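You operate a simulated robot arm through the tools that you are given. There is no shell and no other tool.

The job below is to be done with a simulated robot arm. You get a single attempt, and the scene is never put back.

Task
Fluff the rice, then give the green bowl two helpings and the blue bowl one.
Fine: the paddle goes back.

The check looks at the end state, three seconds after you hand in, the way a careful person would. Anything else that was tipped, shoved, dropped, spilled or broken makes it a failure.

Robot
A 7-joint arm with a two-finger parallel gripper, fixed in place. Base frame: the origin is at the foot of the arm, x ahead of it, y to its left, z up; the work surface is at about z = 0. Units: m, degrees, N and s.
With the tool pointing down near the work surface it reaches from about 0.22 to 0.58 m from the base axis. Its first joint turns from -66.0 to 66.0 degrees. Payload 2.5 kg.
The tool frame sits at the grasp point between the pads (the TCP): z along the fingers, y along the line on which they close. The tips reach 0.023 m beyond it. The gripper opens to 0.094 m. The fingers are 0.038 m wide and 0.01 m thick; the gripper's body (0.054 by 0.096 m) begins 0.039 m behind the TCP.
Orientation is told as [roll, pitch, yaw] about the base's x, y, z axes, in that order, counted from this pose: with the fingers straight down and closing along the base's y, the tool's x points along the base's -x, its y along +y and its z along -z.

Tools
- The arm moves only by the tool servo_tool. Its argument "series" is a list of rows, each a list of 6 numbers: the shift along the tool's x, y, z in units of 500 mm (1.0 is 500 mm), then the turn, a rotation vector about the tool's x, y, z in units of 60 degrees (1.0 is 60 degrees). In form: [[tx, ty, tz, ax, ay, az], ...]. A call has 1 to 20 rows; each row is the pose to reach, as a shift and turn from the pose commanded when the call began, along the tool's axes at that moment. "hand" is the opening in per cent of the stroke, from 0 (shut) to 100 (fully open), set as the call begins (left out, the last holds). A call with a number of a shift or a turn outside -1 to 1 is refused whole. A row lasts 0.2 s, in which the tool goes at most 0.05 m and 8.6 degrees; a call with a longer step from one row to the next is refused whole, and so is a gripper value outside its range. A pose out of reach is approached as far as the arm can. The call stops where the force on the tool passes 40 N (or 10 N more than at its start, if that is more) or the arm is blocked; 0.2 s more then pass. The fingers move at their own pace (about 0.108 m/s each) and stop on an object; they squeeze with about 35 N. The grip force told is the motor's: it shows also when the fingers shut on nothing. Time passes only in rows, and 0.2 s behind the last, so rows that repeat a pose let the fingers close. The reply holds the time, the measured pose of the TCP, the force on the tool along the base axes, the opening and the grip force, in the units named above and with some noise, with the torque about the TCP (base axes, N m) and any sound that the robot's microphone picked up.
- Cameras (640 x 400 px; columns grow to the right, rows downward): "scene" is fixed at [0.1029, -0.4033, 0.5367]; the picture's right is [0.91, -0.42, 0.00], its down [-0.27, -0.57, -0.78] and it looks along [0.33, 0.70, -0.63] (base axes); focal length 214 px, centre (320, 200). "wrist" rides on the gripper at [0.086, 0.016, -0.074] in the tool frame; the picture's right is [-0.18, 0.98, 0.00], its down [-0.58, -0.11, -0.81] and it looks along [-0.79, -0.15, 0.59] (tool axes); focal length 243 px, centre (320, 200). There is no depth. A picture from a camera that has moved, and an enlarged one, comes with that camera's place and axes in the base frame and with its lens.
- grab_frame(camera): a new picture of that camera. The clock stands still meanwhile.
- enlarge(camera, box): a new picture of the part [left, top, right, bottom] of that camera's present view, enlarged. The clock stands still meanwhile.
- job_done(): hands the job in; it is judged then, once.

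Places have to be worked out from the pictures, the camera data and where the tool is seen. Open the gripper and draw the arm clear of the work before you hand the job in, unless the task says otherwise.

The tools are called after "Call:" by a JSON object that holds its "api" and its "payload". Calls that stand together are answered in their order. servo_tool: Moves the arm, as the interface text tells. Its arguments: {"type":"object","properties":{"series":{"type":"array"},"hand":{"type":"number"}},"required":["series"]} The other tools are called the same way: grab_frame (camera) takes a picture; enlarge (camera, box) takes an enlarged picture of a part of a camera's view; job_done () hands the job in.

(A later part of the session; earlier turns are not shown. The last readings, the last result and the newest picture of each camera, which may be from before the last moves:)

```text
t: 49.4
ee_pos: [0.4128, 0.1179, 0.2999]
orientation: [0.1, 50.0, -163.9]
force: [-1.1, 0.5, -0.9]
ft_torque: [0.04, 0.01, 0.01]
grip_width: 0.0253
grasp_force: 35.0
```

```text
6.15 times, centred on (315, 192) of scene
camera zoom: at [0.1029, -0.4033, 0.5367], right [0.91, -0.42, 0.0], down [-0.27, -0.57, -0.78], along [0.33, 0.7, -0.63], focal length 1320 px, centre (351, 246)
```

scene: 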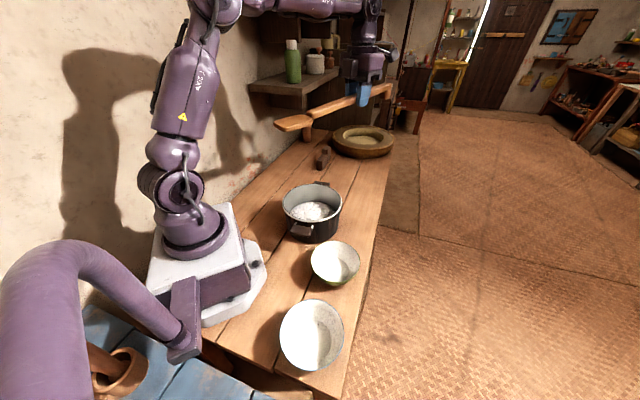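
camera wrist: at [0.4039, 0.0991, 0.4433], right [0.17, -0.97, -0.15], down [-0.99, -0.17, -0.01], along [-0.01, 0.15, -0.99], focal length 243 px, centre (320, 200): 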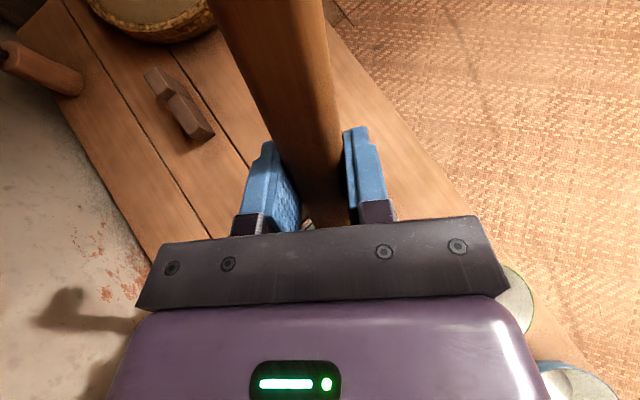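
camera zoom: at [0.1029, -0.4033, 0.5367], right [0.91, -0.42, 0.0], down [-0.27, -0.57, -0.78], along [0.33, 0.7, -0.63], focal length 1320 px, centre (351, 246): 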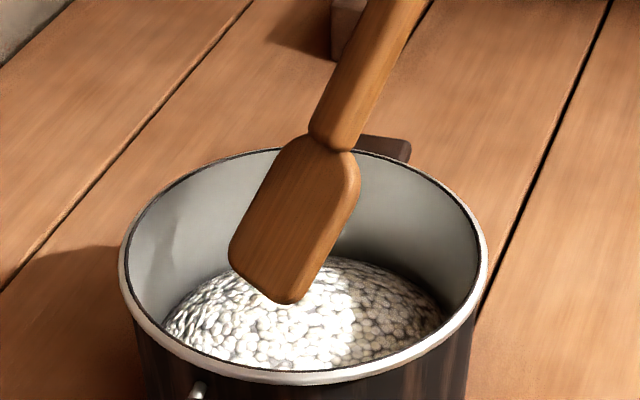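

The blade came up clean, so a steep lift doesn't load it. I'll finish the fluffing with several cut-and-turn dips in different parts of the mound, ending back above the rice.

Call:
{"api": "servo_tool", "payload": {"series": [[0.0064, 0.04, 0.0077, 0, 0, 0], [-0.0331, 0.07, 0.0539, 0, 0, 0], [-0.079, 0.07, 0.0924, 0, 0, 0], [-0.1097, 0.07, 0.1181, 0, 0, 0], [-0.1226, 0.02, 0.1028, 0, 0, 0], [-0.1355, -0.03, 0.0875, 0, 0, 0], [-0.1419, -0.07, 0.0798, 0, 0, 0], [-0.0806, -0.07, 0.0284, 0, 0, 0], [-0.0153, -0.07, 0.0129, 0, 0, 0], [-0.0484, -0.07, 0.0667, 0, 0, 0], [-0.1097, -0.07, 0.1181, 0, 0, 0], [-0.1226, -0.02, 0.1028, 0, 0, 0], [-0.1355, 0.03, 0.0875, 0, 0, 0], [-0.1419, 0.07, 0.0798, 0, 0, 0], [-0.0742, 0.06, 0.0361, 0, 0, 0], [-0.0343, 0, 0.068, 0, 0, 0], [-0.1033, 0, 0.1258, 0, 0, 0], [-0.1355, 0, 0.0875, 0, 0, 0], [-0.1023, 0, 0.0337, 0, 0, 0], [-0.0217, 0, 0.0052, 0, 0, 0]]}}

Call:
{"api": "enlarge", "payload": {"camera": "scene", "box": [275, 160, 355, 225]}}

```text
t: 53.6
ee_pos: [0.4052, 0.1174, 0.2921]
orientation: [0.0, 50.0, -163.8]
force: [0.1, -0.2, -1.0]
ft_torque: [-0.01, 0.0, 0.0]
grip_width: 0.0254
grasp_force: 35.3
```

```text
6.15 times, centred on (315, 192) of scene
camera zoom: at [0.1029, -0.4033, 0.5367], right [0.91, -0.42, 0.0], down [-0.27, -0.57, -0.78], along [0.33, 0.7, -0.63], focal length 1320 px, centre (351, 246)
```

zoom: 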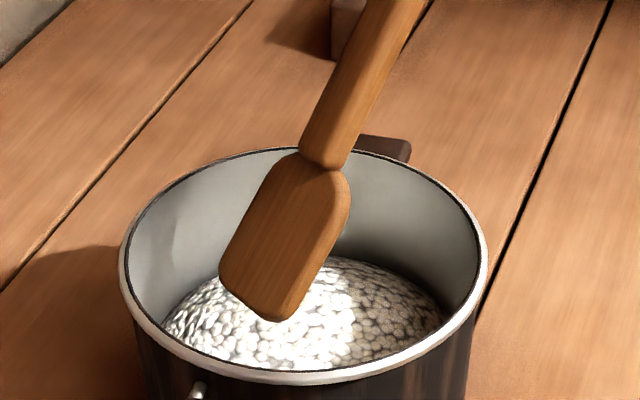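

The stirring so far was at a steep tilt, so mostly just the tip was in the rice. I'll lay the blade flatter at about 35°, still clear of the rim, so the whole blade sits in the rice, and then stir again.

Call:
{"api": "servo_tool", "payload": {"series": [[0.0016, 0, 0.035, 0, -0.083, 0], [0.0033, 0, 0.071, 0, -0.167, 0], [0.0049, 0, 0.1063, 0, -0.25, 0], [0.0049, 0, 0.1063, 0, -0.25, 0]]}}

Call:
{"api": "servo_tool", "payload": {"series": [[-0.0344, 0, 0.0491, 0, 0, 0], [-0.0688, 0, 0.0983, 0, 0, 0], [-0.0975, 0, 0.1393, 0, 0, 0], [-0.0975, 0.03, 0.1393, 0, 0, 0], [-0.0975, 0.06, 0.1393, 0, 0, 0], [-0.1139, 0.04, 0.1278, 0, 0, 0], [-0.1221, 0, 0.1221, 0, 0, 0], [-0.1139, -0.04, 0.1278, 0, 0, 0], [-0.0975, -0.06, 0.1393, 0, 0, 0], [-0.0893, -0.03, 0.145, 0, 0, 0], [-0.0893, 0.03, 0.145, 0, 0, 0], [-0.0975, 0.06, 0.1393, 0, 0, 0], [-0.1139, 0.04, 0.1278, 0, 0, 0], [-0.1221, 0, 0.1221, 0, 0, 0], [-0.1139, -0.04, 0.1278, 0, 0, 0], [-0.0975, -0.06, 0.1393, 0, 0, 0], [-0.0975, -0.03, 0.1393, 0, 0, 0], [-0.0975, 0, 0.1393, 0, 0, 0]]}}

Call:
{"api": "enlarge", "payload": {"camera": "scene", "box": [275, 160, 375, 235]}}

```text
t: 54.6
ee_pos: [0.4483, 0.1291, 0.2582]
orientation: [0.1, 35.0, -163.8]
force: [0.5, 0.5, -1.4]
ft_torque: [0.04, -0.01, 0.0]
grip_width: 0.0257
grasp_force: 35.2
```

```text
t: 58.4
ee_pos: [0.4465, 0.1293, 0.1726]
orientation: [0.0, 34.9, -163.9]
force: [-0.1, 0.3, -1.1]
ft_torque: [0.07, -0.04, -0.03]
grip_width: 0.0257
grasp_force: 35.6
```

```text
5.33 times, centred on (325, 198) of scene
camera zoom: at [0.1029, -0.4033, 0.5367], right [0.91, -0.42, 0.0], down [-0.27, -0.57, -0.78], along [0.33, 0.7, -0.63], focal length 1144 px, centre (293, 213)
```

zoom: 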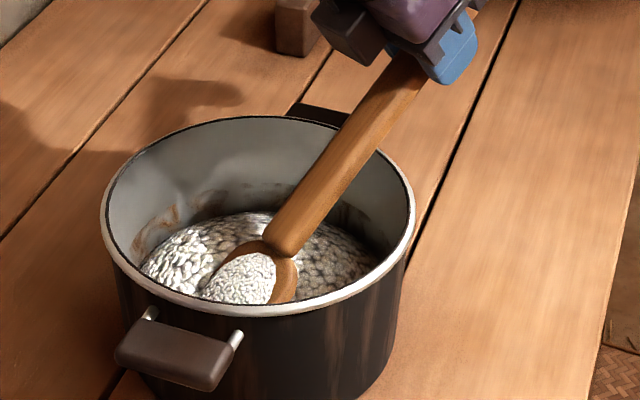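

Call:
{"api": "enlarge", "payload": {"camera": "scene", "box": [290, 180, 350, 225]}}

```text
8.89 times, centred on (320, 202) of scene
camera zoom: at [0.1029, -0.4033, 0.5367], right [0.91, -0.42, 0.0], down [-0.27, -0.57, -0.78], along [0.33, 0.7, -0.63], focal length 1906 px, centre (320, 178)
```

zoom: 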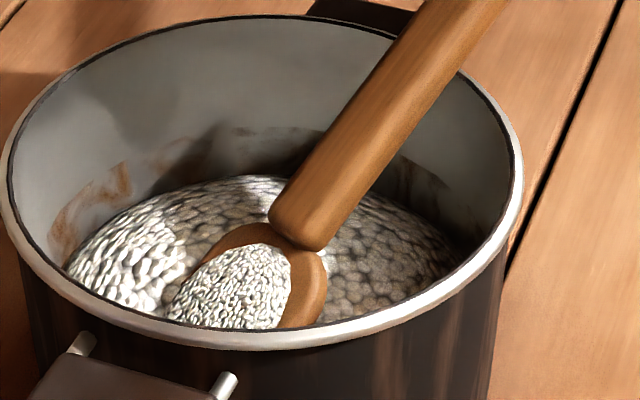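

The flatter stir worked: a portion of rice is now lying on the blade and the mound has dropped a little. I'll lift it a few centimetres inside the pot to see how it rides before deciding what to do with it.

Call:
{"api": "servo_tool", "payload": {"series": [[0.0172, 0, -0.0246, 0, 0, 0], [0.0344, 0, -0.0491, 0, 0, 0], [0.0516, 0, -0.0737, 0, 0, 0], [0.0688, 0, -0.0983, 0, 0, 0], [0.0688, 0, -0.0983, 0, 0, 0]]}}

Call:
{"api": "enlarge", "payload": {"camera": "scene", "box": [275, 160, 375, 235]}}

```text
t: 59.6
ee_pos: [0.4478, 0.1291, 0.2321]
orientation: [0.0, 34.9, -163.9]
force: [-1.7, -1.3, -1.3]
ft_torque: [0.03, -0.06, 0.02]
grip_width: 0.0256
grasp_force: 34.9
```

```text
5.33 times, centred on (325, 198) of scene
camera zoom: at [0.1029, -0.4033, 0.5367], right [0.91, -0.42, 0.0], down [-0.27, -0.57, -0.78], along [0.33, 0.7, -0.63], focal length 1144 px, centre (293, 213)
```

zoom: 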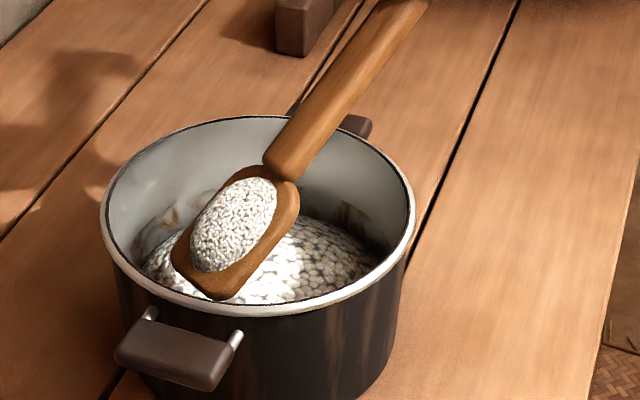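

A whole portion rides on the blade at 35°. I judge it best to turn this first lift back into the pot as part of the fluffing, and it also shows at what tilt the rice slides off. I'll steepen to 50° over the middle of the pot.

Call:
{"api": "servo_tool", "payload": {"series": [[-0.003, 0, -0.028, 0, 0.0625, 0], [-0.006, 0, -0.057, 0, 0.125, 0], [-0.009, 0, -0.085, 0, 0.1875, 0], [-0.0114, 0, -0.1137, 0, 0.25, 0], [-0.0114, 0, -0.1137, 0, 0.25, 0], [-0.0114, 0, -0.1137, 0, 0.25, 0]]}}

Call:
{"api": "enlarge", "payload": {"camera": "scene", "box": [275, 160, 375, 235]}}

```text
t: 61.0
ee_pos: [0.4124, 0.1187, 0.2755]
orientation: [-0.1, 49.8, -163.8]
force: [0.8, 0.6, -1.4]
ft_torque: [0.01, -0.04, 0.02]
grip_width: 0.0256
grasp_force: 34.8
out of reach, approached as far as the arm can: row 2
```

```text
5.33 times, centred on (325, 198) of scene
camera zoom: at [0.1029, -0.4033, 0.5367], right [0.91, -0.42, 0.0], down [-0.27, -0.57, -0.78], along [0.33, 0.7, -0.63], focal length 1144 px, centre (293, 213)
```

zoom: 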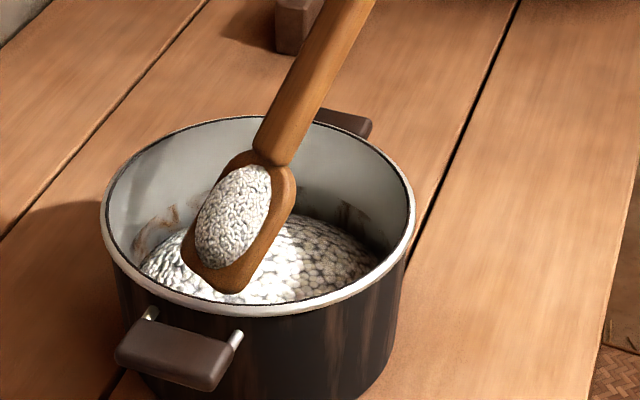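

The rice clings even at 50°, so a plain tilt won't release it. I'll roll the paddle about its own axis over the pot, with the gripper body swinging to the left, and see when it lets go.

Call:
{"api": "servo_tool", "payload": {"series": [[0, 0, 0, -0.12, 0, 0], [0, 0, 0, -0.24, 0, 0], [0, 0, 0, -0.36, 0, 0], [0, 0, 0, -0.48, 0, 0], [0, 0, 0, -0.6, 0, 0], [0, 0, 0, -0.72, 0, 0], [0, 0, 0, -0.84, 0, 0], [0, 0, 0, -0.96, 0, 0], [0, 0, 0, -0.96, 0, 0]]}}

Call:
{"api": "enlarge", "payload": {"camera": "scene", "box": [275, 130, 395, 235]}}

```text
t: 63.0
ee_pos: [0.4132, 0.1165, 0.2771]
orientation: [57.7, 49.9, -163.8]
force: [0.8, -0.2, -2.0]
ft_torque: [-0.04, -0.02, -0.03]
grip_width: 0.0256
grasp_force: 34.4
```

```text
3.81 times, centred on (335, 182) of scene
camera zoom: at [0.1029, -0.4033, 0.5367], right [0.91, -0.42, 0.0], down [-0.27, -0.57, -0.78], along [0.33, 0.7, -0.63], focal length 817 px, centre (263, 267)
```

zoom: 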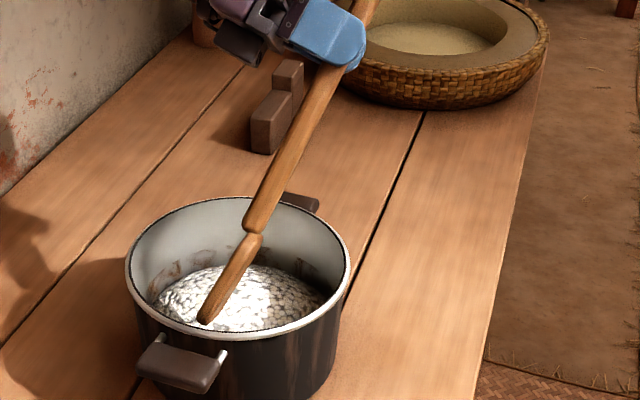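

Call:
{"api": "enlarge", "payload": {"camera": "scene", "box": [290, 175, 345, 220]}}

Call:
{"api": "grab_frame", "payload": {"camera": "wrist"}}

```text
8.89 times, centred on (318, 198) of scene
camera zoom: at [0.1029, -0.4033, 0.5367], right [0.91, -0.42, 0.0], down [-0.27, -0.57, -0.78], along [0.33, 0.7, -0.63], focal length 1906 px, centre (342, 222)
```

zoom: 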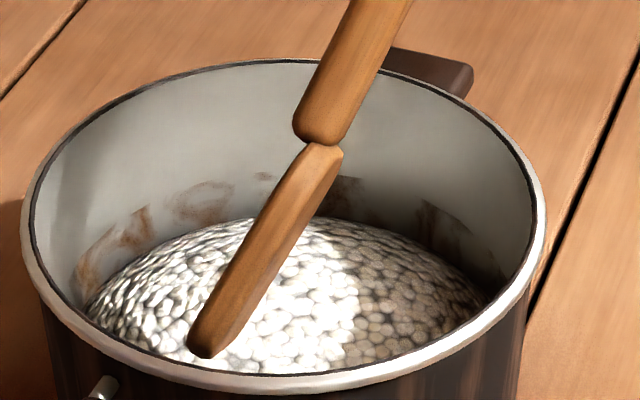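

```text
taken
camera wrist: at [0.4116, 0.1752, 0.3762], right [-0.58, -0.71, 0.39], down [-0.81, 0.54, -0.23], along [-0.05, -0.45, -0.89], focal length 243 px, centre (320, 200)
```

wrist: 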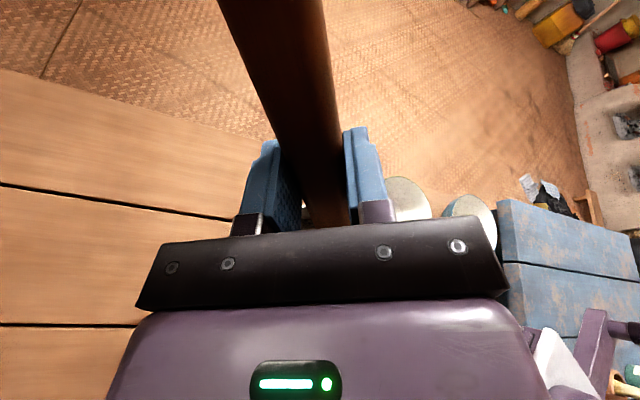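

The blade shed its rice back into the pot. Comparing rim positions, though, the pot seems to have moved slightly during the flatter stir, so I'll take the same views as at the start to measure that.

Call:
{"api": "enlarge", "payload": {"camera": "scene", "box": [230, 170, 350, 250]}}

Call:
{"api": "enlarge", "payload": {"camera": "scene", "box": [240, 220, 400, 390]}}

Call:
{"api": "grab_frame", "payload": {"camera": "scene"}}

```text
5.00 times, centred on (290, 210) of scene
camera zoom: at [0.1029, -0.4033, 0.5367], right [0.91, -0.42, 0.0], down [-0.27, -0.57, -0.78], along [0.33, 0.7, -0.63], focal length 1072 px, centre (470, 150)
```

zoom: 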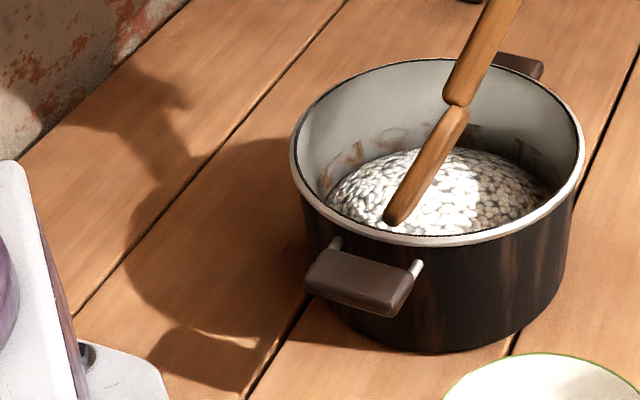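

```text
2.35 times, centred on (320, 305) of scene
camera zoom: at [0.1029, -0.4033, 0.5367], right [0.91, -0.42, 0.0], down [-0.27, -0.57, -0.78], along [0.33, 0.7, -0.63], focal length 505 px, centre (320, -47)
```

zoom: 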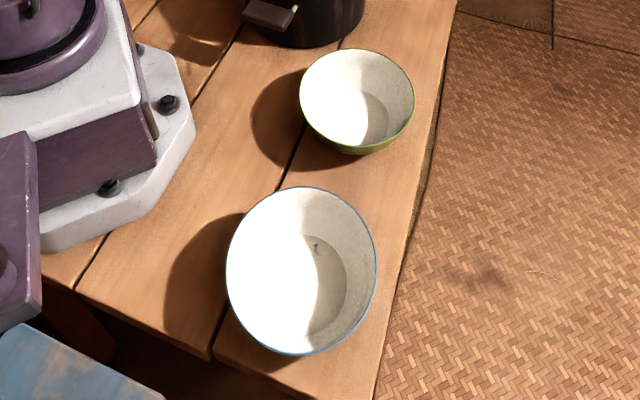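

```text
taken
```

scene: 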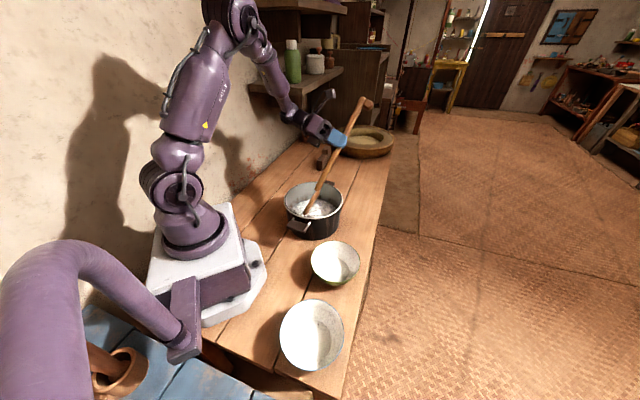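

Call:
{"api": "enlarge", "payload": {"camera": "scene", "box": [286, 188, 318, 212]}}

Call:
{"api": "enlarge", "payload": {"camera": "scene", "box": [312, 188, 344, 212]}}

```text
16.00 times, centred on (302, 200) of scene
camera zoom: at [0.1029, -0.4033, 0.5367], right [0.91, -0.42, 0.0], down [-0.27, -0.57, -0.78], along [0.33, 0.7, -0.63], focal length 3432 px, centre (608, 200)
```

zoom: 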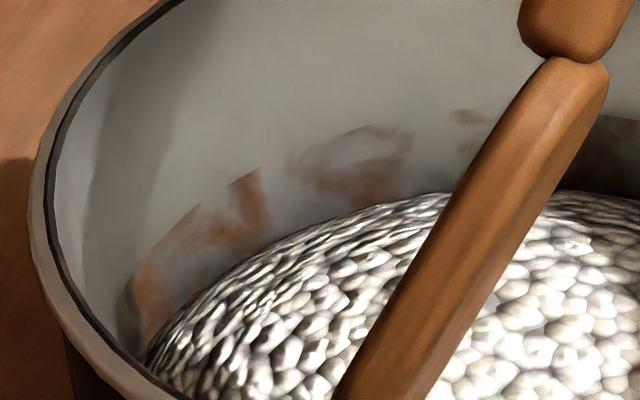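

```text
16.00 times, centred on (328, 200) of scene
camera zoom: at [0.1029, -0.4033, 0.5367], right [0.91, -0.42, 0.0], down [-0.27, -0.57, -0.78], along [0.33, 0.7, -0.63], focal length 3432 px, centre (192, 200)
```

zoom: 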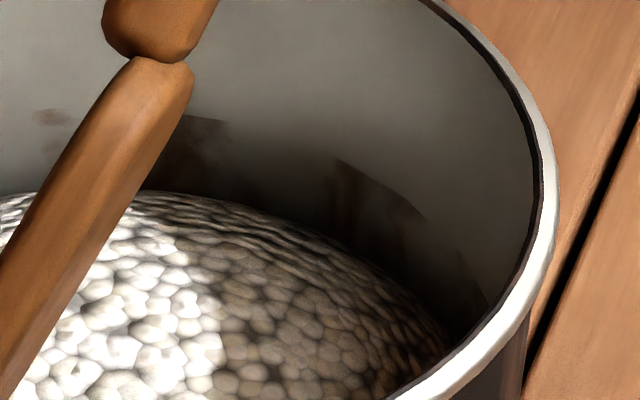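

The blade is empty and the mound looks whole. I estimate the pot has slid about 14 mm to roughly (0.314, 0.097), and its lower wall tapers in, so from here I'll keep the blade near its centre line. I'll roll the paddle back upright first and check it is still straight in the grip.

Call:
{"api": "servo_tool", "payload": {"series": [[0, 0, 0, 0.12, 0, 0], [0, 0, 0, 0.24, 0, 0], [0, 0, 0, 0.36, 0, 0], [0, 0, 0, 0.48, 0, 0], [0, 0, 0, 0.6, 0, 0], [0, 0, 0, 0.72, 0, 0], [0, 0, 0, 0.84, 0, 0], [0, 0, 0, 0.96, 0, 0]]}}

Call:
{"api": "servo_tool", "payload": {"series": [[0.021, 0, -0.018, 0, 0, 0], [0.043, 0, -0.036, 0, 0, 0], [0.064, 0, -0.054, 0, 0, 0], [0.064, 0, -0.054, 0, 0, 0]]}}

Call:
{"api": "enlarge", "payload": {"camera": "scene", "box": [270, 90, 390, 230]}}

Call:
{"api": "enlarge", "payload": {"camera": "scene", "box": [230, 170, 350, 250]}}

```text
t: 64.8
ee_pos: [0.4118, 0.1182, 0.2756]
orientation: [-0.2, 49.8, -164.1]
force: [0.4, 0.5, -0.8]
ft_torque: [-0.01, -0.05, 0.0]
grip_width: 0.0255
grasp_force: 35.4
```

```text
t: 65.8
ee_pos: [0.4114, 0.1182, 0.3184]
orientation: [0.0, 49.8, -163.9]
force: [0.0, 0.3, -0.6]
ft_torque: [0.06, -0.02, -0.01]
grip_width: 0.0253
grasp_force: 35.2
```

```text
2.86 times, centred on (330, 160) of scene
camera zoom: at [0.1029, -0.4033, 0.5367], right [0.91, -0.42, 0.0], down [-0.27, -0.57, -0.78], along [0.33, 0.7, -0.63], focal length 613 px, centre (291, 314)
```

zoom: 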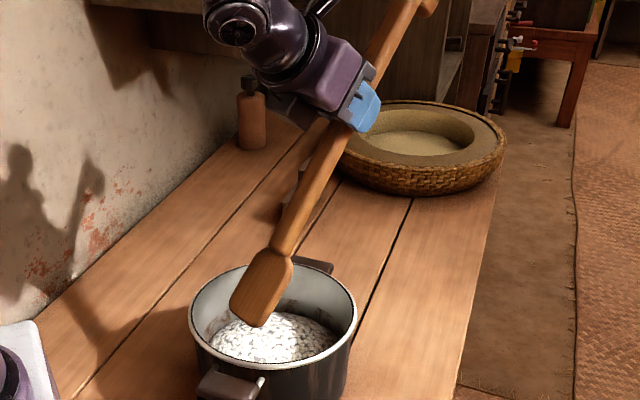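

```text
5.00 times, centred on (290, 210) of scene
camera zoom: at [0.1029, -0.4033, 0.5367], right [0.91, -0.42, 0.0], down [-0.27, -0.57, -0.78], along [0.33, 0.7, -0.63], focal length 1072 px, centre (470, 150)
```

zoom: 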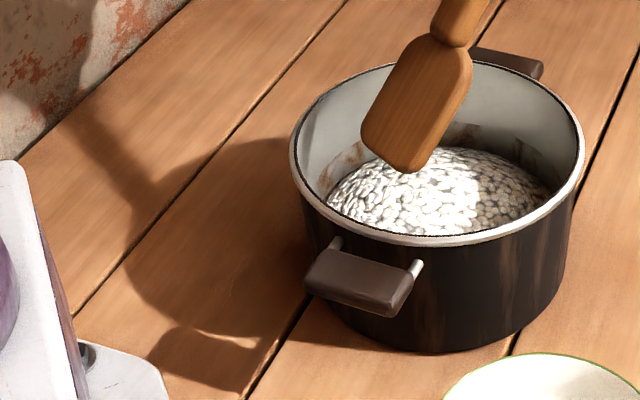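

The blade is clean, straight in the grip and matches my model of it. Now the first real helping: I enter at 40° on the pot's centre line and push the blade forward under the rice while flattening to 33°.

Call:
{"api": "servo_tool", "payload": {"series": [[0.0037, -0.0039, 0.04, 0, -0.056, 0], [0.0074, -0.0077, 0.08, 0, -0.111, 0], [0.0111, -0.0116, 0.1197, 0, -0.167, 0], [0.0111, -0.0116, 0.1197, 0, -0.167, 0]]}}

Call:
{"api": "servo_tool", "payload": {"series": [[-0.0193, 0, 0.023, 0, 0, 0], [-0.0386, 0, 0.046, 0, 0, 0], [-0.0579, 0, 0.069, 0, 0, 0], [-0.0771, 0, 0.0919, 0, 0, 0], [-0.0977, 0, 0.1164, 0, 0, 0], [-0.1183, 0, 0.1409, 0, 0, 0], [-0.1311, 0, 0.1563, 0, -0.058, 0], [-0.1448, 0, 0.1725, 0, -0.117, 0]]}}

Call:
{"api": "enlarge", "payload": {"camera": "scene", "box": [275, 160, 375, 235]}}

```text
t: 66.8
ee_pos: [0.4585, 0.1374, 0.2845]
orientation: [0.0, 39.9, -164.0]
force: [0.5, -0.2, -0.1]
ft_torque: [0.0, -0.08, -0.01]
grip_width: 0.0255
grasp_force: 35.1
out of reach, approached as far as the arm can: row 1
```

```text
t: 68.6
ee_pos: [0.4584, 0.1375, 0.1767]
orientation: [0.1, 34.7, -164.0]
force: [-4.9, 0.6, 12.4]
ft_torque: [-0.33, 1.07, -0.18]
grip_width: 0.0257
grasp_force: 35.5
out of reach, approached as far as the arm can: row 8
```

```text
5.33 times, centred on (325, 198) of scene
camera zoom: at [0.1028, -0.4033, 0.5367], right [0.91, -0.42, 0.0], down [-0.27, -0.57, -0.78], along [0.33, 0.7, -0.63], focal length 1144 px, centre (293, 213)
```

zoom: 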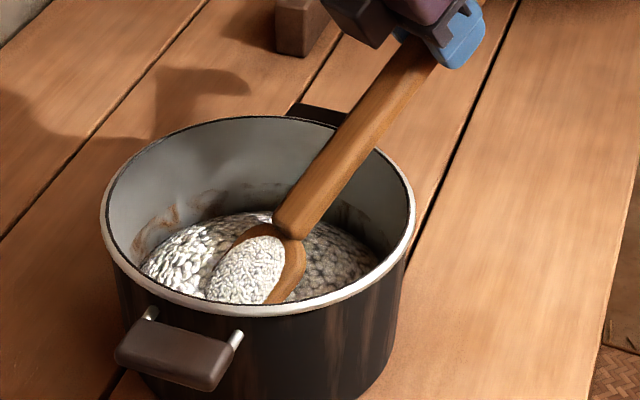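

The blade is loaded, but the force and torque match the handle pressing about 12 N on the pot's rim, so the rim must be nearer z = 0.11 than I thought. I'll lift straight up right away to relieve it.

Call:
{"api": "servo_tool", "payload": {"series": [[0.0136, 0, -0.021, 0, 0, 0], [0.0273, 0, -0.042, 0, 0, 0], [0.0409, 0, -0.0629, 0, 0, 0], [0.0545, 0, -0.0839, 0, 0, 0]]}}

Call:
{"api": "enlarge", "payload": {"camera": "scene", "box": [230, 170, 350, 250]}}

Call:
{"api": "enlarge", "payload": {"camera": "scene", "box": [270, 90, 390, 230]}}

```text
t: 69.6
ee_pos: [0.4578, 0.1356, 0.2274]
orientation: [0.0, 33.0, -163.8]
force: [1.2, 0.6, -2.0]
ft_torque: [0.0, -0.06, -0.04]
grip_width: 0.0259
grasp_force: 34.8
out of reach, approached as far as the arm can: row 1
```

```text
5.00 times, centred on (290, 210) of scene
camera zoom: at [0.1029, -0.4033, 0.5367], right [0.91, -0.42, 0.0], down [-0.27, -0.57, -0.78], along [0.33, 0.7, -0.63], focal length 1072 px, centre (470, 150)
```

zoom: 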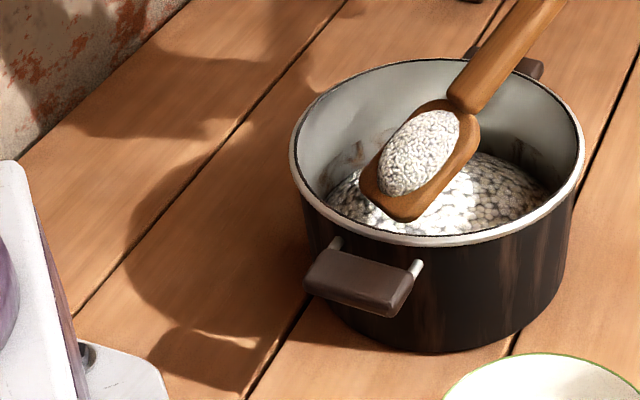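

```text
2.86 times, centred on (330, 160) of scene
camera zoom: at [0.1029, -0.4033, 0.5367], right [0.91, -0.42, 0.0], down [-0.27, -0.57, -0.78], along [0.33, 0.7, -0.63], focal length 613 px, centre (291, 314)
```

zoom: 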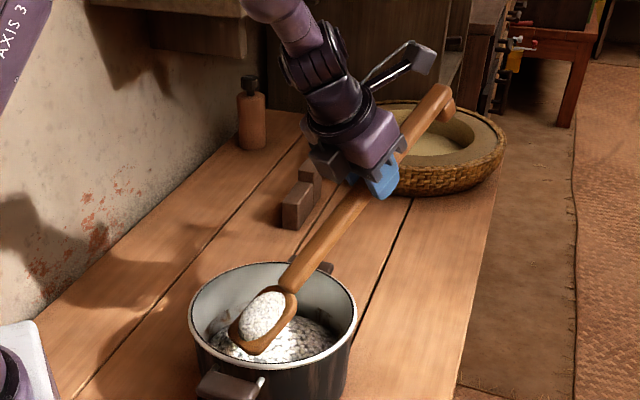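

The pot has not moved any further, the rice is riding well, and the paddle is still straight in the grip. I'll lift clear of the rim and carry it across above the green bowl, without rolling.

Call:
{"api": "servo_tool", "payload": {"series": [[0.0196, 0, -0.0302, 0, 0, 0], [0.0392, 0, -0.0604, 0, 0, 0], [0.0588, 0, -0.0906, 0, 0, 0], [0.0784, 0, -0.1208, 0, 0, 0], [0.098, 0, -0.151, 0, 0, 0]]}}

Call:
{"api": "servo_tool", "payload": {"series": [[-0.0118, 0.038, -0.0077, 0, 0, 0], [-0.0237, 0.0761, -0.0154, 0, 0, 0], [-0.0355, 0.1141, -0.023, 0, 0, 0], [-0.0473, 0.1522, -0.0307, 0, 0, 0], [-0.0592, 0.1902, -0.0384, 0, 0, 0], [-0.071, 0.2282, -0.0461, 0, 0, 0], [-0.0828, 0.2663, -0.0538, 0, 0, 0], [-0.0946, 0.3043, -0.0614, 0, 0, 0], [-0.1065, 0.3424, -0.0691, 0, 0, 0], [-0.1183, 0.3804, -0.0768, 0, 0, 0], [-0.1183, 0.3804, -0.0768, 0, 0, 0]]}}

Call:
{"api": "grab_frame", "payload": {"camera": "scene"}}

Call:
{"api": "enlarge", "payload": {"camera": "scene", "box": [260, 160, 420, 300]}}

```text
t: 70.8
ee_pos: [0.4565, 0.1373, 0.3178]
orientation: [0.0, 32.9, -163.9]
force: [-0.7, -0.5, -0.2]
ft_torque: [0.01, -0.03, -0.03]
grip_width: 0.0256
grasp_force: 34.9
```

```text
t: 73.2
ee_pos: [0.4472, -0.0648, 0.3151]
orientation: [0.2, 32.8, -163.9]
force: [-0.5, 0.1, -1.4]
ft_torque: [-0.01, -0.06, 0.0]
grip_width: 0.0256
grasp_force: 34.8
out of reach, approached as far as the arm can: row 10, 11
```

```text
taken
```

scene: 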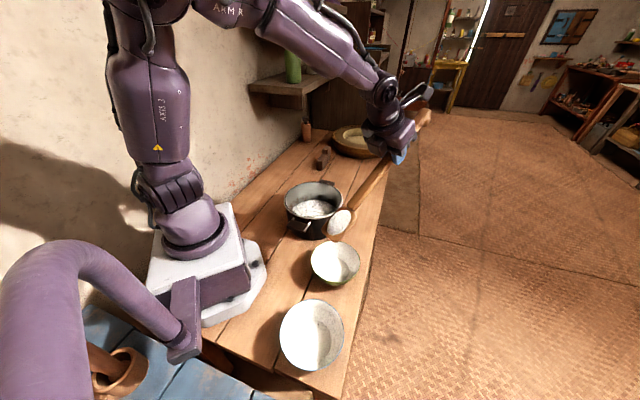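

```text
2.86 times, centred on (340, 230) of scene
camera zoom: at [0.1029, -0.4033, 0.5367], right [0.91, -0.42, 0.0], down [-0.27, -0.57, -0.78], along [0.33, 0.7, -0.63], focal length 613 px, centre (263, 114)
```

zoom: 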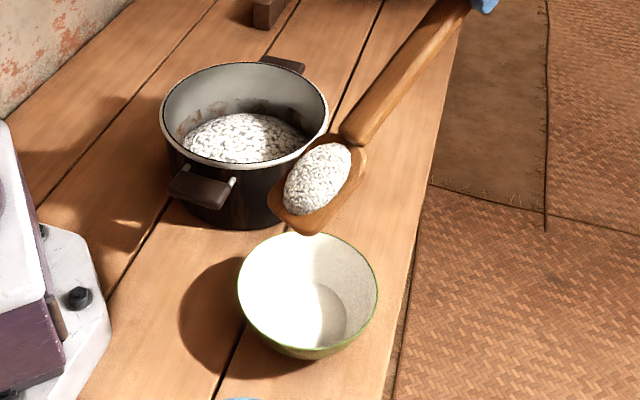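

The rice is over the green bowl at a safe height, but the arm nears a joint limit with this wrist direction. I'll swing the paddle about the bowl so the arm, paddle and bowl line up radially, as they did at the pot, with the blade staying above the bowl.

Call:
{"api": "servo_tool", "payload": {"series": [[-0.0096, 0.0364, -0.0062, -0.0561, 0, 0.0864], [-0.0143, 0.0712, -0.0093, -0.1122, 0, 0.1729], [-0.0223, 0.1052, -0.0145, -0.1684, 0, 0.2593], [-0.0332, 0.1378, -0.0216, -0.2245, 0, 0.3457], [-0.0468, 0.169, -0.0304, -0.2806, 0, 0.4322], [-0.0634, 0.1982, -0.0412, -0.3367, 0, 0.5186], [-0.0634, 0.1982, -0.0412, -0.3367, 0, 0.5186]]}}

Call:
{"api": "grab_frame", "payload": {"camera": "scene"}}

Call:
{"api": "enlarge", "payload": {"camera": "scene", "box": [260, 160, 420, 300]}}

```text
t: 74.8
ee_pos: [0.4379, -0.1711, 0.3148]
orientation: [0.2, 32.9, 158.9]
force: [0.1, -1.2, -1.3]
ft_torque: [-0.03, -0.05, -0.03]
grip_width: 0.0256
grasp_force: 34.6
```

```text
taken
```

scene: 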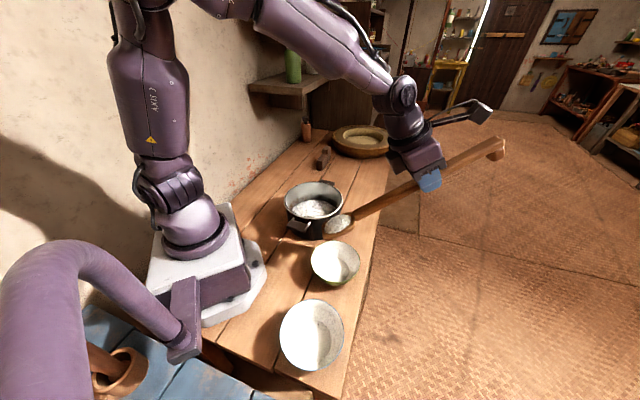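

```text
2.86 times, centred on (340, 230) of scene
camera zoom: at [0.1029, -0.4033, 0.5367], right [0.91, -0.42, 0.0], down [-0.27, -0.57, -0.78], along [0.33, 0.7, -0.63], focal length 613 px, centre (263, 114)
```

zoom: 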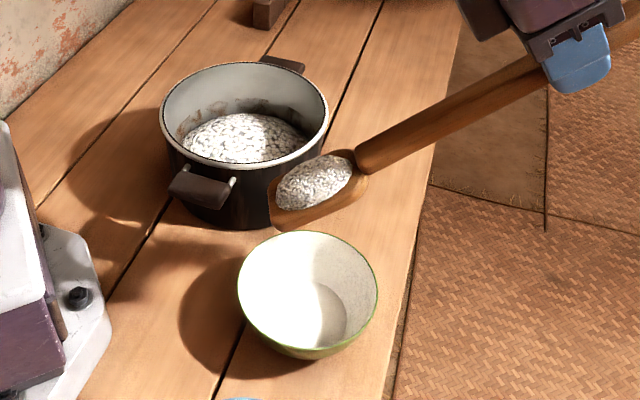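

The blade is right above the green bowl and the posture is comfortable again. I'll lower it to about 9 cm over the bowl's centre while tilting to 45°.

Call:
{"api": "servo_tool", "payload": {"series": [[-0.0249, -0.0002, 0.0166, 0, 0.04, 0], [-0.0498, -0.0004, 0.0333, 0, 0.08, 0], [-0.0746, -0.0006, 0.0499, 0, 0.12, 0], [-0.0995, -0.0008, 0.0666, 0, 0.16, 0], [-0.1244, -0.001, 0.0832, 0, 0.2, 0], [-0.1244, -0.001, 0.0832, 0, 0.2, 0]]}}

Call:
{"api": "enlarge", "payload": {"camera": "scene", "box": [260, 160, 420, 300]}}

Call:
{"api": "grab_frame", "payload": {"camera": "wrist"}}

```text
t: 76.2
ee_pos: [0.4115, -0.1579, 0.2447]
orientation: [-0.1, 44.9, 159.0]
force: [0.9, -0.7, -1.9]
ft_torque: [-0.03, -0.06, -0.01]
grip_width: 0.0256
grasp_force: 34.6
```

```text
2.86 times, centred on (340, 230) of scene
camera zoom: at [0.1029, -0.4033, 0.5367], right [0.91, -0.42, 0.0], down [-0.27, -0.57, -0.78], along [0.33, 0.7, -0.63], focal length 613 px, centre (263, 114)
```

zoom: 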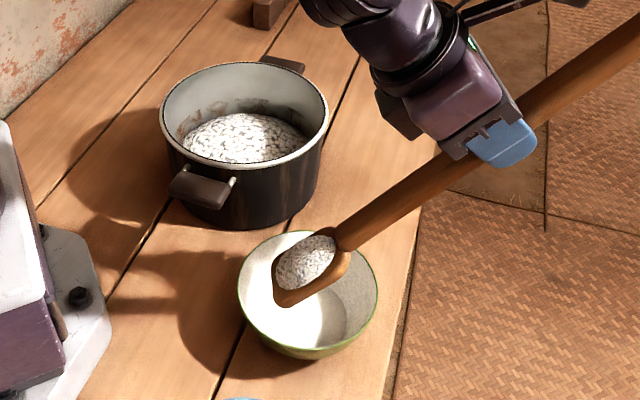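

```text
taken
camera wrist: at [0.4128, -0.176, 0.3582], right [-0.47, -0.87, -0.13], down [-0.88, 0.45, 0.16], along [-0.08, 0.19, -0.98], focal length 243 px, centre (320, 200)
```

wrist: 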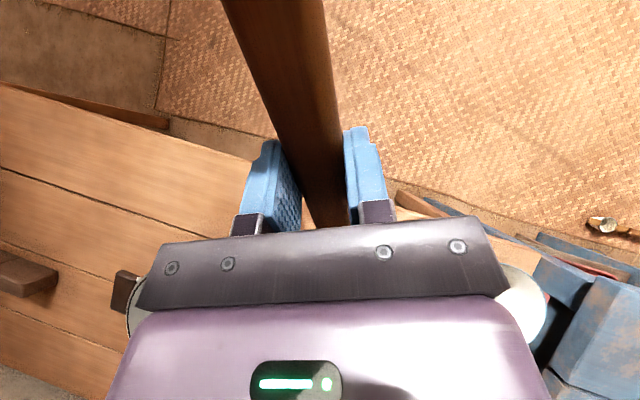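

The rice is about 9 cm up, over the middle of the green bowl. Now I roll the paddle to let the rice drop.

Call:
{"api": "servo_tool", "payload": {"series": [[0, 0, 0, -0.12, 0, 0], [0, 0, 0, -0.24, 0, 0], [0, 0, 0, -0.36, 0, 0], [0, 0, 0, -0.48, 0, 0], [0, 0, 0, -0.6, 0, 0], [0, 0, 0, -0.72, 0, 0], [0, 0, 0, -0.84, 0, 0], [0, 0, 0, -0.96, 0, 0], [0, 0, 0, -0.96, 0, 0], [0, 0, 0, -0.96, 0, 0]]}}

Call:
{"api": "enlarge", "payload": {"camera": "scene", "box": [260, 160, 420, 300]}}

```text
t: 78.4
ee_pos: [0.4116, -0.159, 0.2465]
orientation: [57.7, 44.8, 159.1]
force: [0.4, 0.8, -0.9]
ft_torque: [0.01, -0.04, -0.01]
grip_width: 0.0258
grasp_force: 34.6
```

```text
2.86 times, centred on (340, 230) of scene
camera zoom: at [0.1029, -0.4033, 0.5367], right [0.91, -0.42, 0.0], down [-0.27, -0.57, -0.78], along [0.33, 0.7, -0.63], focal length 613 px, centre (263, 114)
```

zoom: 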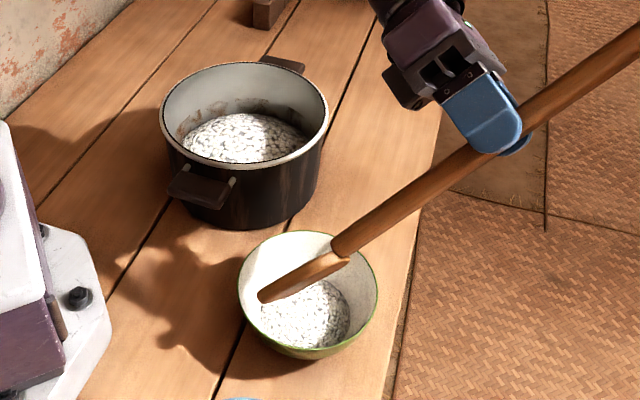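

The first helping is in the green bowl and nothing else was disturbed. I'll roll the paddle back, lift clear and swing back over the pot around the base axis.

Call:
{"api": "servo_tool", "payload": {"series": [[0, 0, 0, 0.12, 0, 0], [0, 0, 0, 0.24, 0, 0], [0, 0, 0, 0.36, 0, 0], [0, 0, 0, 0.48, 0, 0], [0, 0, 0, 0.6, 0, 0], [0, 0, 0, 0.72, 0, 0], [0, 0, 0, 0.84, 0, 0], [0, 0, 0, 0.96, 0, 0]]}}

Call:
{"api": "servo_tool", "payload": {"series": [[0.024, 0, -0.024, 0, 0, 0], [0.048, 0, -0.048, 0, 0, 0], [0.072, 0, -0.072, 0, 0, 0], [0.096, 0, -0.096, 0, 0, 0], [0.1202, 0, -0.1202, 0, 0, 0]]}}

Call:
{"api": "servo_tool", "payload": {"series": [[-0.0018, -0.0714, -0.0018, 0.0547, 0, -0.0547], [-0.0076, -0.142, -0.0076, 0.1093, 0, -0.1093], [-0.0177, -0.212, -0.0177, 0.164, 0, -0.164], [-0.0314, -0.2808, -0.0314, 0.2186, 0, -0.2186], [-0.0491, -0.3474, -0.0491, 0.2733, 0, -0.2733], [-0.0706, -0.4118, -0.0706, 0.3279, 0, -0.3279], [-0.0956, -0.4738, -0.0956, 0.3826, 0, -0.3826], [-0.1243, -0.5326, -0.1243, 0.4372, 0, -0.4372], [-0.1243, -0.5326, -0.1243, 0.4372, 0, -0.4372]]}}

Call:
{"api": "grab_frame", "payload": {"camera": "scene"}}

Call:
{"api": "enlarge", "payload": {"camera": "scene", "box": [230, 170, 350, 250]}}

Call:
{"api": "enlarge", "payload": {"camera": "scene", "box": [290, 230, 380, 300]}}

```text
t: 80.2
ee_pos: [0.4106, -0.1578, 0.246]
orientation: [0.0, 45.0, 159.2]
force: [-0.1, 0.2, -1.0]
ft_torque: [-0.03, 0.0, -0.01]
grip_width: 0.0256
grasp_force: 35.5
```

```text
t: 81.4
ee_pos: [0.4099, -0.1579, 0.3299]
orientation: [0.0, 44.8, 159.0]
force: [-0.6, 0.0, -1.1]
ft_torque: [-0.02, 0.01, 0.0]
grip_width: 0.0253
grasp_force: 35.1
```

```text
t: 83.4
ee_pos: [0.4268, 0.1227, 0.3315]
orientation: [0.0, 45.0, -163.9]
force: [0.0, 0.3, -1.2]
ft_torque: [0.01, -0.02, -0.01]
grip_width: 0.0255
grasp_force: 34.4
```

```text
taken
```

scene: 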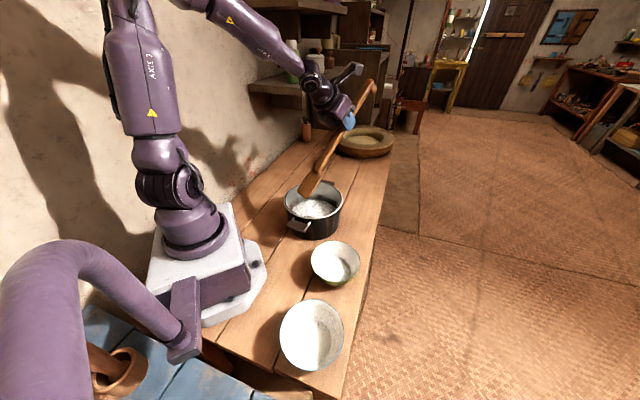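

```text
5.00 times, centred on (290, 210) of scene
camera zoom: at [0.1029, -0.4033, 0.5367], right [0.91, -0.42, 0.0], down [-0.27, -0.57, -0.78], along [0.33, 0.7, -0.63], focal length 1072 px, centre (470, 150)
```

zoom: 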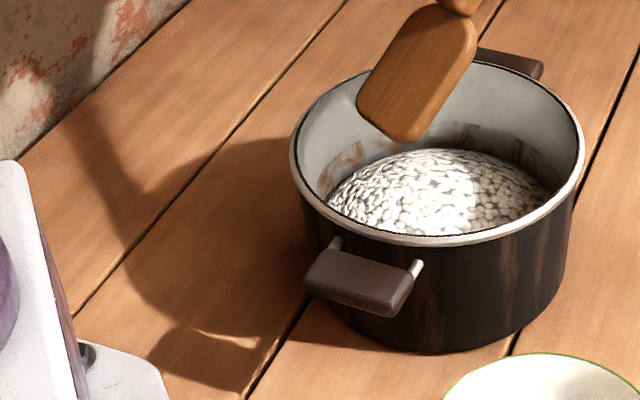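

```text
5.71 times, centred on (335, 265) of scene
camera zoom: at [0.1029, -0.4033, 0.5367], right [0.91, -0.42, 0.0], down [-0.27, -0.57, -0.78], along [0.33, 0.7, -0.63], focal length 1226 px, centre (234, -171)
```

zoom: 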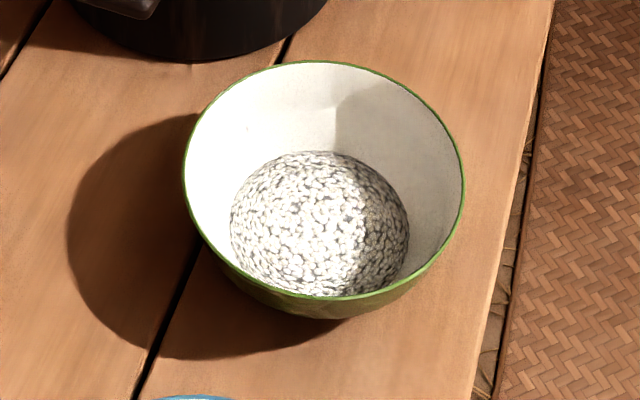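

One clean helping sits in the green bowl and the pot hasn't moved again. For the next scoop I'll stay steeper, at 40°, so the handle clears the rim, with the tip a little forward of the pot's centre.

Call:
{"api": "servo_tool", "payload": {"series": [[-0.0114, -0.0033, 0.0292, 0, -0.021, 0], [-0.0228, -0.0065, 0.0584, 0, -0.042, 0], [-0.0341, -0.0098, 0.0876, 0, -0.063, 0], [-0.0455, -0.013, 0.1168, 0, -0.083, 0], [-0.0455, -0.013, 0.1168, 0, -0.083, 0]]}}

Call:
{"api": "servo_tool", "payload": {"series": [[-0.0171, 0, 0.0204, 0, 0, 0], [-0.0343, 0, 0.0409, 0, 0, 0], [-0.0514, 0, 0.0613, 0, 0, 0], [-0.0685, 0, 0.0817, 0, 0, 0], [-0.0857, 0, 0.1022, 0, 0, 0], [-0.1028, 0, 0.1226, 0, 0, 0]]}}

Call:
{"api": "enlarge", "payload": {"camera": "scene", "box": [275, 160, 375, 235]}}

```text
t: 84.6
ee_pos: [0.4475, 0.1351, 0.2737]
orientation: [0.0, 39.9, -163.9]
force: [-0.7, 0.6, -0.6]
ft_torque: [0.02, -0.03, -0.02]
grip_width: 0.0255
grasp_force: 34.2
```

```text
t: 86.0
ee_pos: [0.4465, 0.1336, 0.192]
orientation: [-0.1, 39.9, -164.0]
force: [-0.2, -0.3, -0.1]
ft_torque: [-0.01, -0.08, -0.01]
grip_width: 0.0259
grasp_force: 35.3
```

```text
5.33 times, centred on (325, 198) of scene
camera zoom: at [0.1029, -0.4033, 0.5367], right [0.91, -0.42, 0.0], down [-0.27, -0.57, -0.78], along [0.33, 0.7, -0.63], focal length 1144 px, centre (293, 213)
```

zoom: 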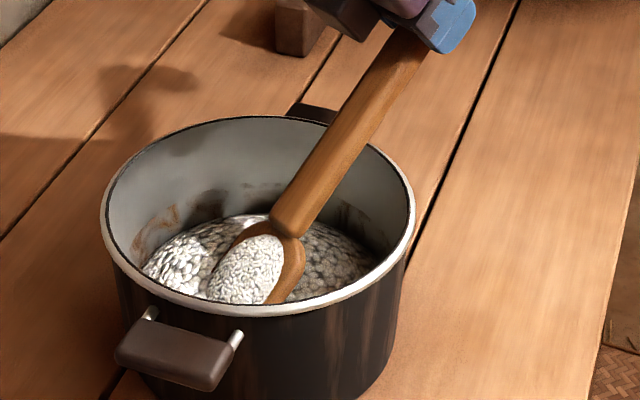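

The blade is loaded at 40° with no contact on the rim. I'll lift straight up first and check that the rice is riding on it.

Call:
{"api": "servo_tool", "payload": {"series": [[0.0209, 0, -0.0249, 0, 0, 0], [0.0418, 0, -0.0498, 0, 0, 0], [0.0627, 0, -0.0747, 0, 0, 0], [0.0836, 0, -0.0996, 0, 0, 0], [0.1045, 0, -0.1245, 0, 0, 0], [0.1253, 0, -0.1494, 0, 0, 0], [0.1462, 0, -0.1743, 0, 0, 0], [0.1671, 0, -0.1992, 0, 0, 0]]}}

Call:
{"api": "enlarge", "payload": {"camera": "scene", "box": [230, 150, 390, 250]}}

```text
t: 87.8
ee_pos: [0.4477, 0.1347, 0.3222]
orientation: [0.0, 39.9, -163.8]
force: [-0.9, 0.0, -1.3]
ft_torque: [0.03, -0.08, 0.01]
grip_width: 0.0256
grasp_force: 34.8
```

```text
4.00 times, centred on (310, 200) of scene
camera zoom: at [0.1029, -0.4033, 0.5367], right [0.91, -0.42, 0.0], down [-0.27, -0.57, -0.78], along [0.33, 0.7, -0.63], focal length 858 px, centre (360, 200)
```

zoom: 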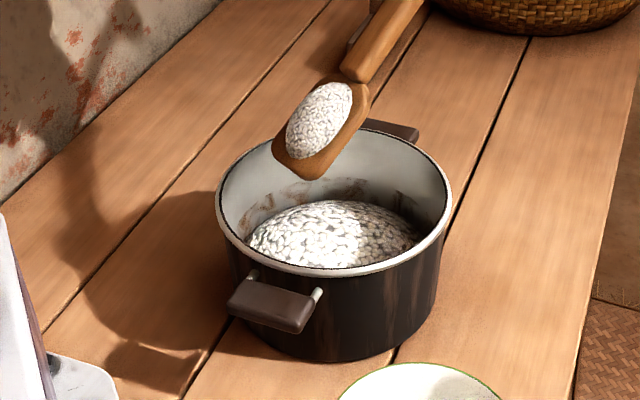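

The second helping is loaded and clear of the pot. I'll swing it gently around the base axis to the green bowl, in small steps.

Call:
{"api": "servo_tool", "payload": {"series": [[-0.002, 0.0386, -0.0017, -0.0248, 0, 0.0296], [-0.0043, 0.0772, -0.0036, -0.0497, 0, 0.0592], [-0.0085, 0.1153, -0.0071, -0.0745, 0, 0.0888], [-0.0133, 0.1534, -0.0112, -0.0994, 0, 0.1184], [-0.02, 0.1907, -0.0168, -0.1242, 0, 0.148], [-0.0273, 0.228, -0.0229, -0.149, 0, 0.1776], [-0.0363, 0.2644, -0.0304, -0.1739, 0, 0.2073], [-0.0458, 0.3008, -0.0384, -0.1987, 0, 0.2369], [-0.057, 0.3359, -0.0478, -0.2236, 0, 0.2665], [-0.0686, 0.371, -0.0576, -0.2484, 0, 0.2961], [-0.082, 0.4047, -0.0688, -0.2732, 0, 0.3257], [-0.0959, 0.4384, -0.0805, -0.2981, 0, 0.3553], [-0.1115, 0.4701, -0.0935, -0.3229, 0, 0.3849], [-0.1275, 0.5018, -0.107, -0.3477, 0, 0.4145], [-0.1448, 0.5319, -0.1215, -0.3726, 0, 0.4441], [-0.1625, 0.562, -0.1364, -0.3974, 0, 0.4737], [-0.1625, 0.562, -0.1364, -0.3974, 0, 0.4737]]}}

Call:
{"api": "enlarge", "payload": {"camera": "scene", "box": [260, 160, 420, 300]}}

```text
t: 91.4
ee_pos: [0.4234, -0.1655, 0.3236]
orientation: [0.1, 39.9, 159.0]
force: [-0.6, -0.1, -1.4]
ft_torque: [-0.01, -0.06, -0.03]
grip_width: 0.0256
grasp_force: 35.5
```

```text
2.86 times, centred on (340, 230) of scene
camera zoom: at [0.1029, -0.4033, 0.5367], right [0.91, -0.42, 0.0], down [-0.27, -0.57, -0.78], along [0.33, 0.7, -0.63], focal length 613 px, centre (263, 114)
```

zoom: 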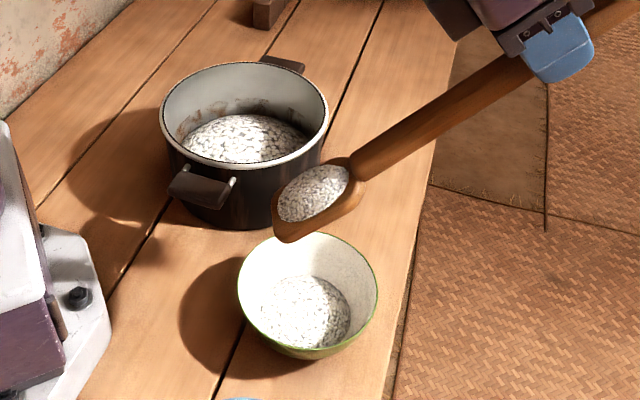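

The rice is riding well above the green bowl. I'll lower to the same dump pose as last time, about 1 cm higher because the bowl now holds rice, and then roll.

Call:
{"api": "servo_tool", "payload": {"series": [[-0.021, 0, 0.0168, 0, 0.017, 0], [-0.042, 0, 0.0336, 0, 0.033, 0], [-0.063, 0, 0.0505, 0, 0.05, 0], [-0.084, 0, 0.0673, 0, 0.066, 0], [-0.105, 0, 0.0841, 0, 0.083, 0], [-0.105, 0, 0.0841, 0, 0.083, 0]]}}

Call:
{"api": "enlarge", "payload": {"camera": "scene", "box": [260, 160, 420, 300]}}

```text
t: 92.8
ee_pos: [0.411, -0.1593, 0.2567]
orientation: [0.0, 44.9, 159.0]
force: [0.1, 0.8, -0.8]
ft_torque: [0.03, -0.06, 0.02]
grip_width: 0.0258
grasp_force: 35.0
```

```text
2.86 times, centred on (340, 230) of scene
camera zoom: at [0.1029, -0.4033, 0.5367], right [0.91, -0.42, 0.0], down [-0.27, -0.57, -0.78], along [0.33, 0.7, -0.63], focal length 613 px, centre (263, 114)
```

zoom: 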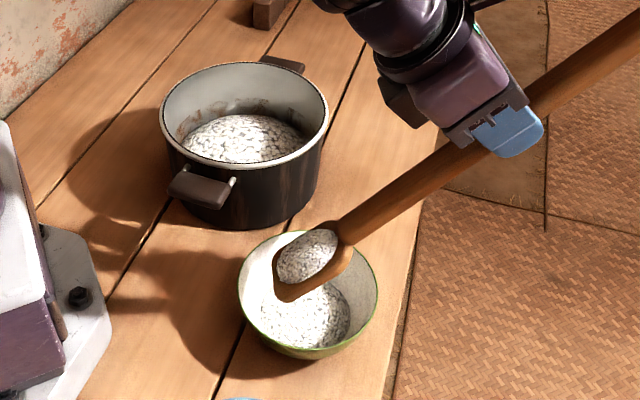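

The loaded blade is in place over the green bowl, as for the first helping. I'll roll to drop the second one.

Call:
{"api": "servo_tool", "payload": {"series": [[0, 0, 0, -0.12, 0, 0], [0, 0, 0, -0.24, 0, 0], [0, 0, 0, -0.36, 0, 0], [0, 0, 0, -0.48, 0, 0], [0, 0, 0, -0.6, 0, 0], [0, 0, 0, -0.72, 0, 0], [0, 0, 0, -0.84, 0, 0], [0, 0, 0, -0.96, 0, 0], [0, 0, 0, -0.96, 0, 0], [0, 0, 0, -0.96, 0, 0]]}}

Call:
{"api": "enlarge", "payload": {"camera": "scene", "box": [260, 160, 420, 300]}}

```text
t: 95.0
ee_pos: [0.411, -0.16, 0.2587]
orientation: [57.7, 44.9, 159.0]
force: [-0.1, -0.5, -0.8]
ft_torque: [0.01, 0.0, -0.01]
grip_width: 0.0255
grasp_force: 35.1
```

```text
2.86 times, centred on (340, 230) of scene
camera zoom: at [0.1029, -0.4033, 0.5367], right [0.91, -0.42, 0.0], down [-0.27, -0.57, -0.78], along [0.33, 0.7, -0.63], focal length 613 px, centre (263, 114)
```

zoom: 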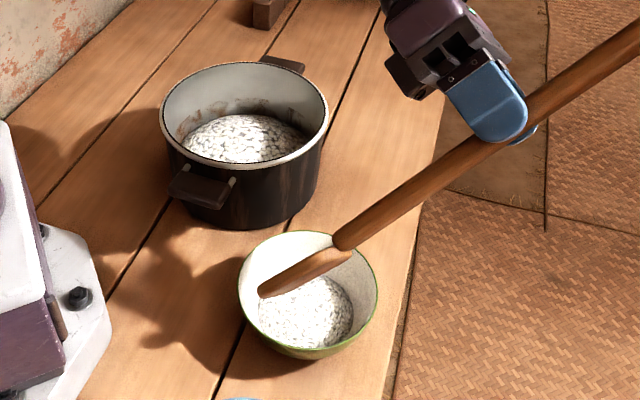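

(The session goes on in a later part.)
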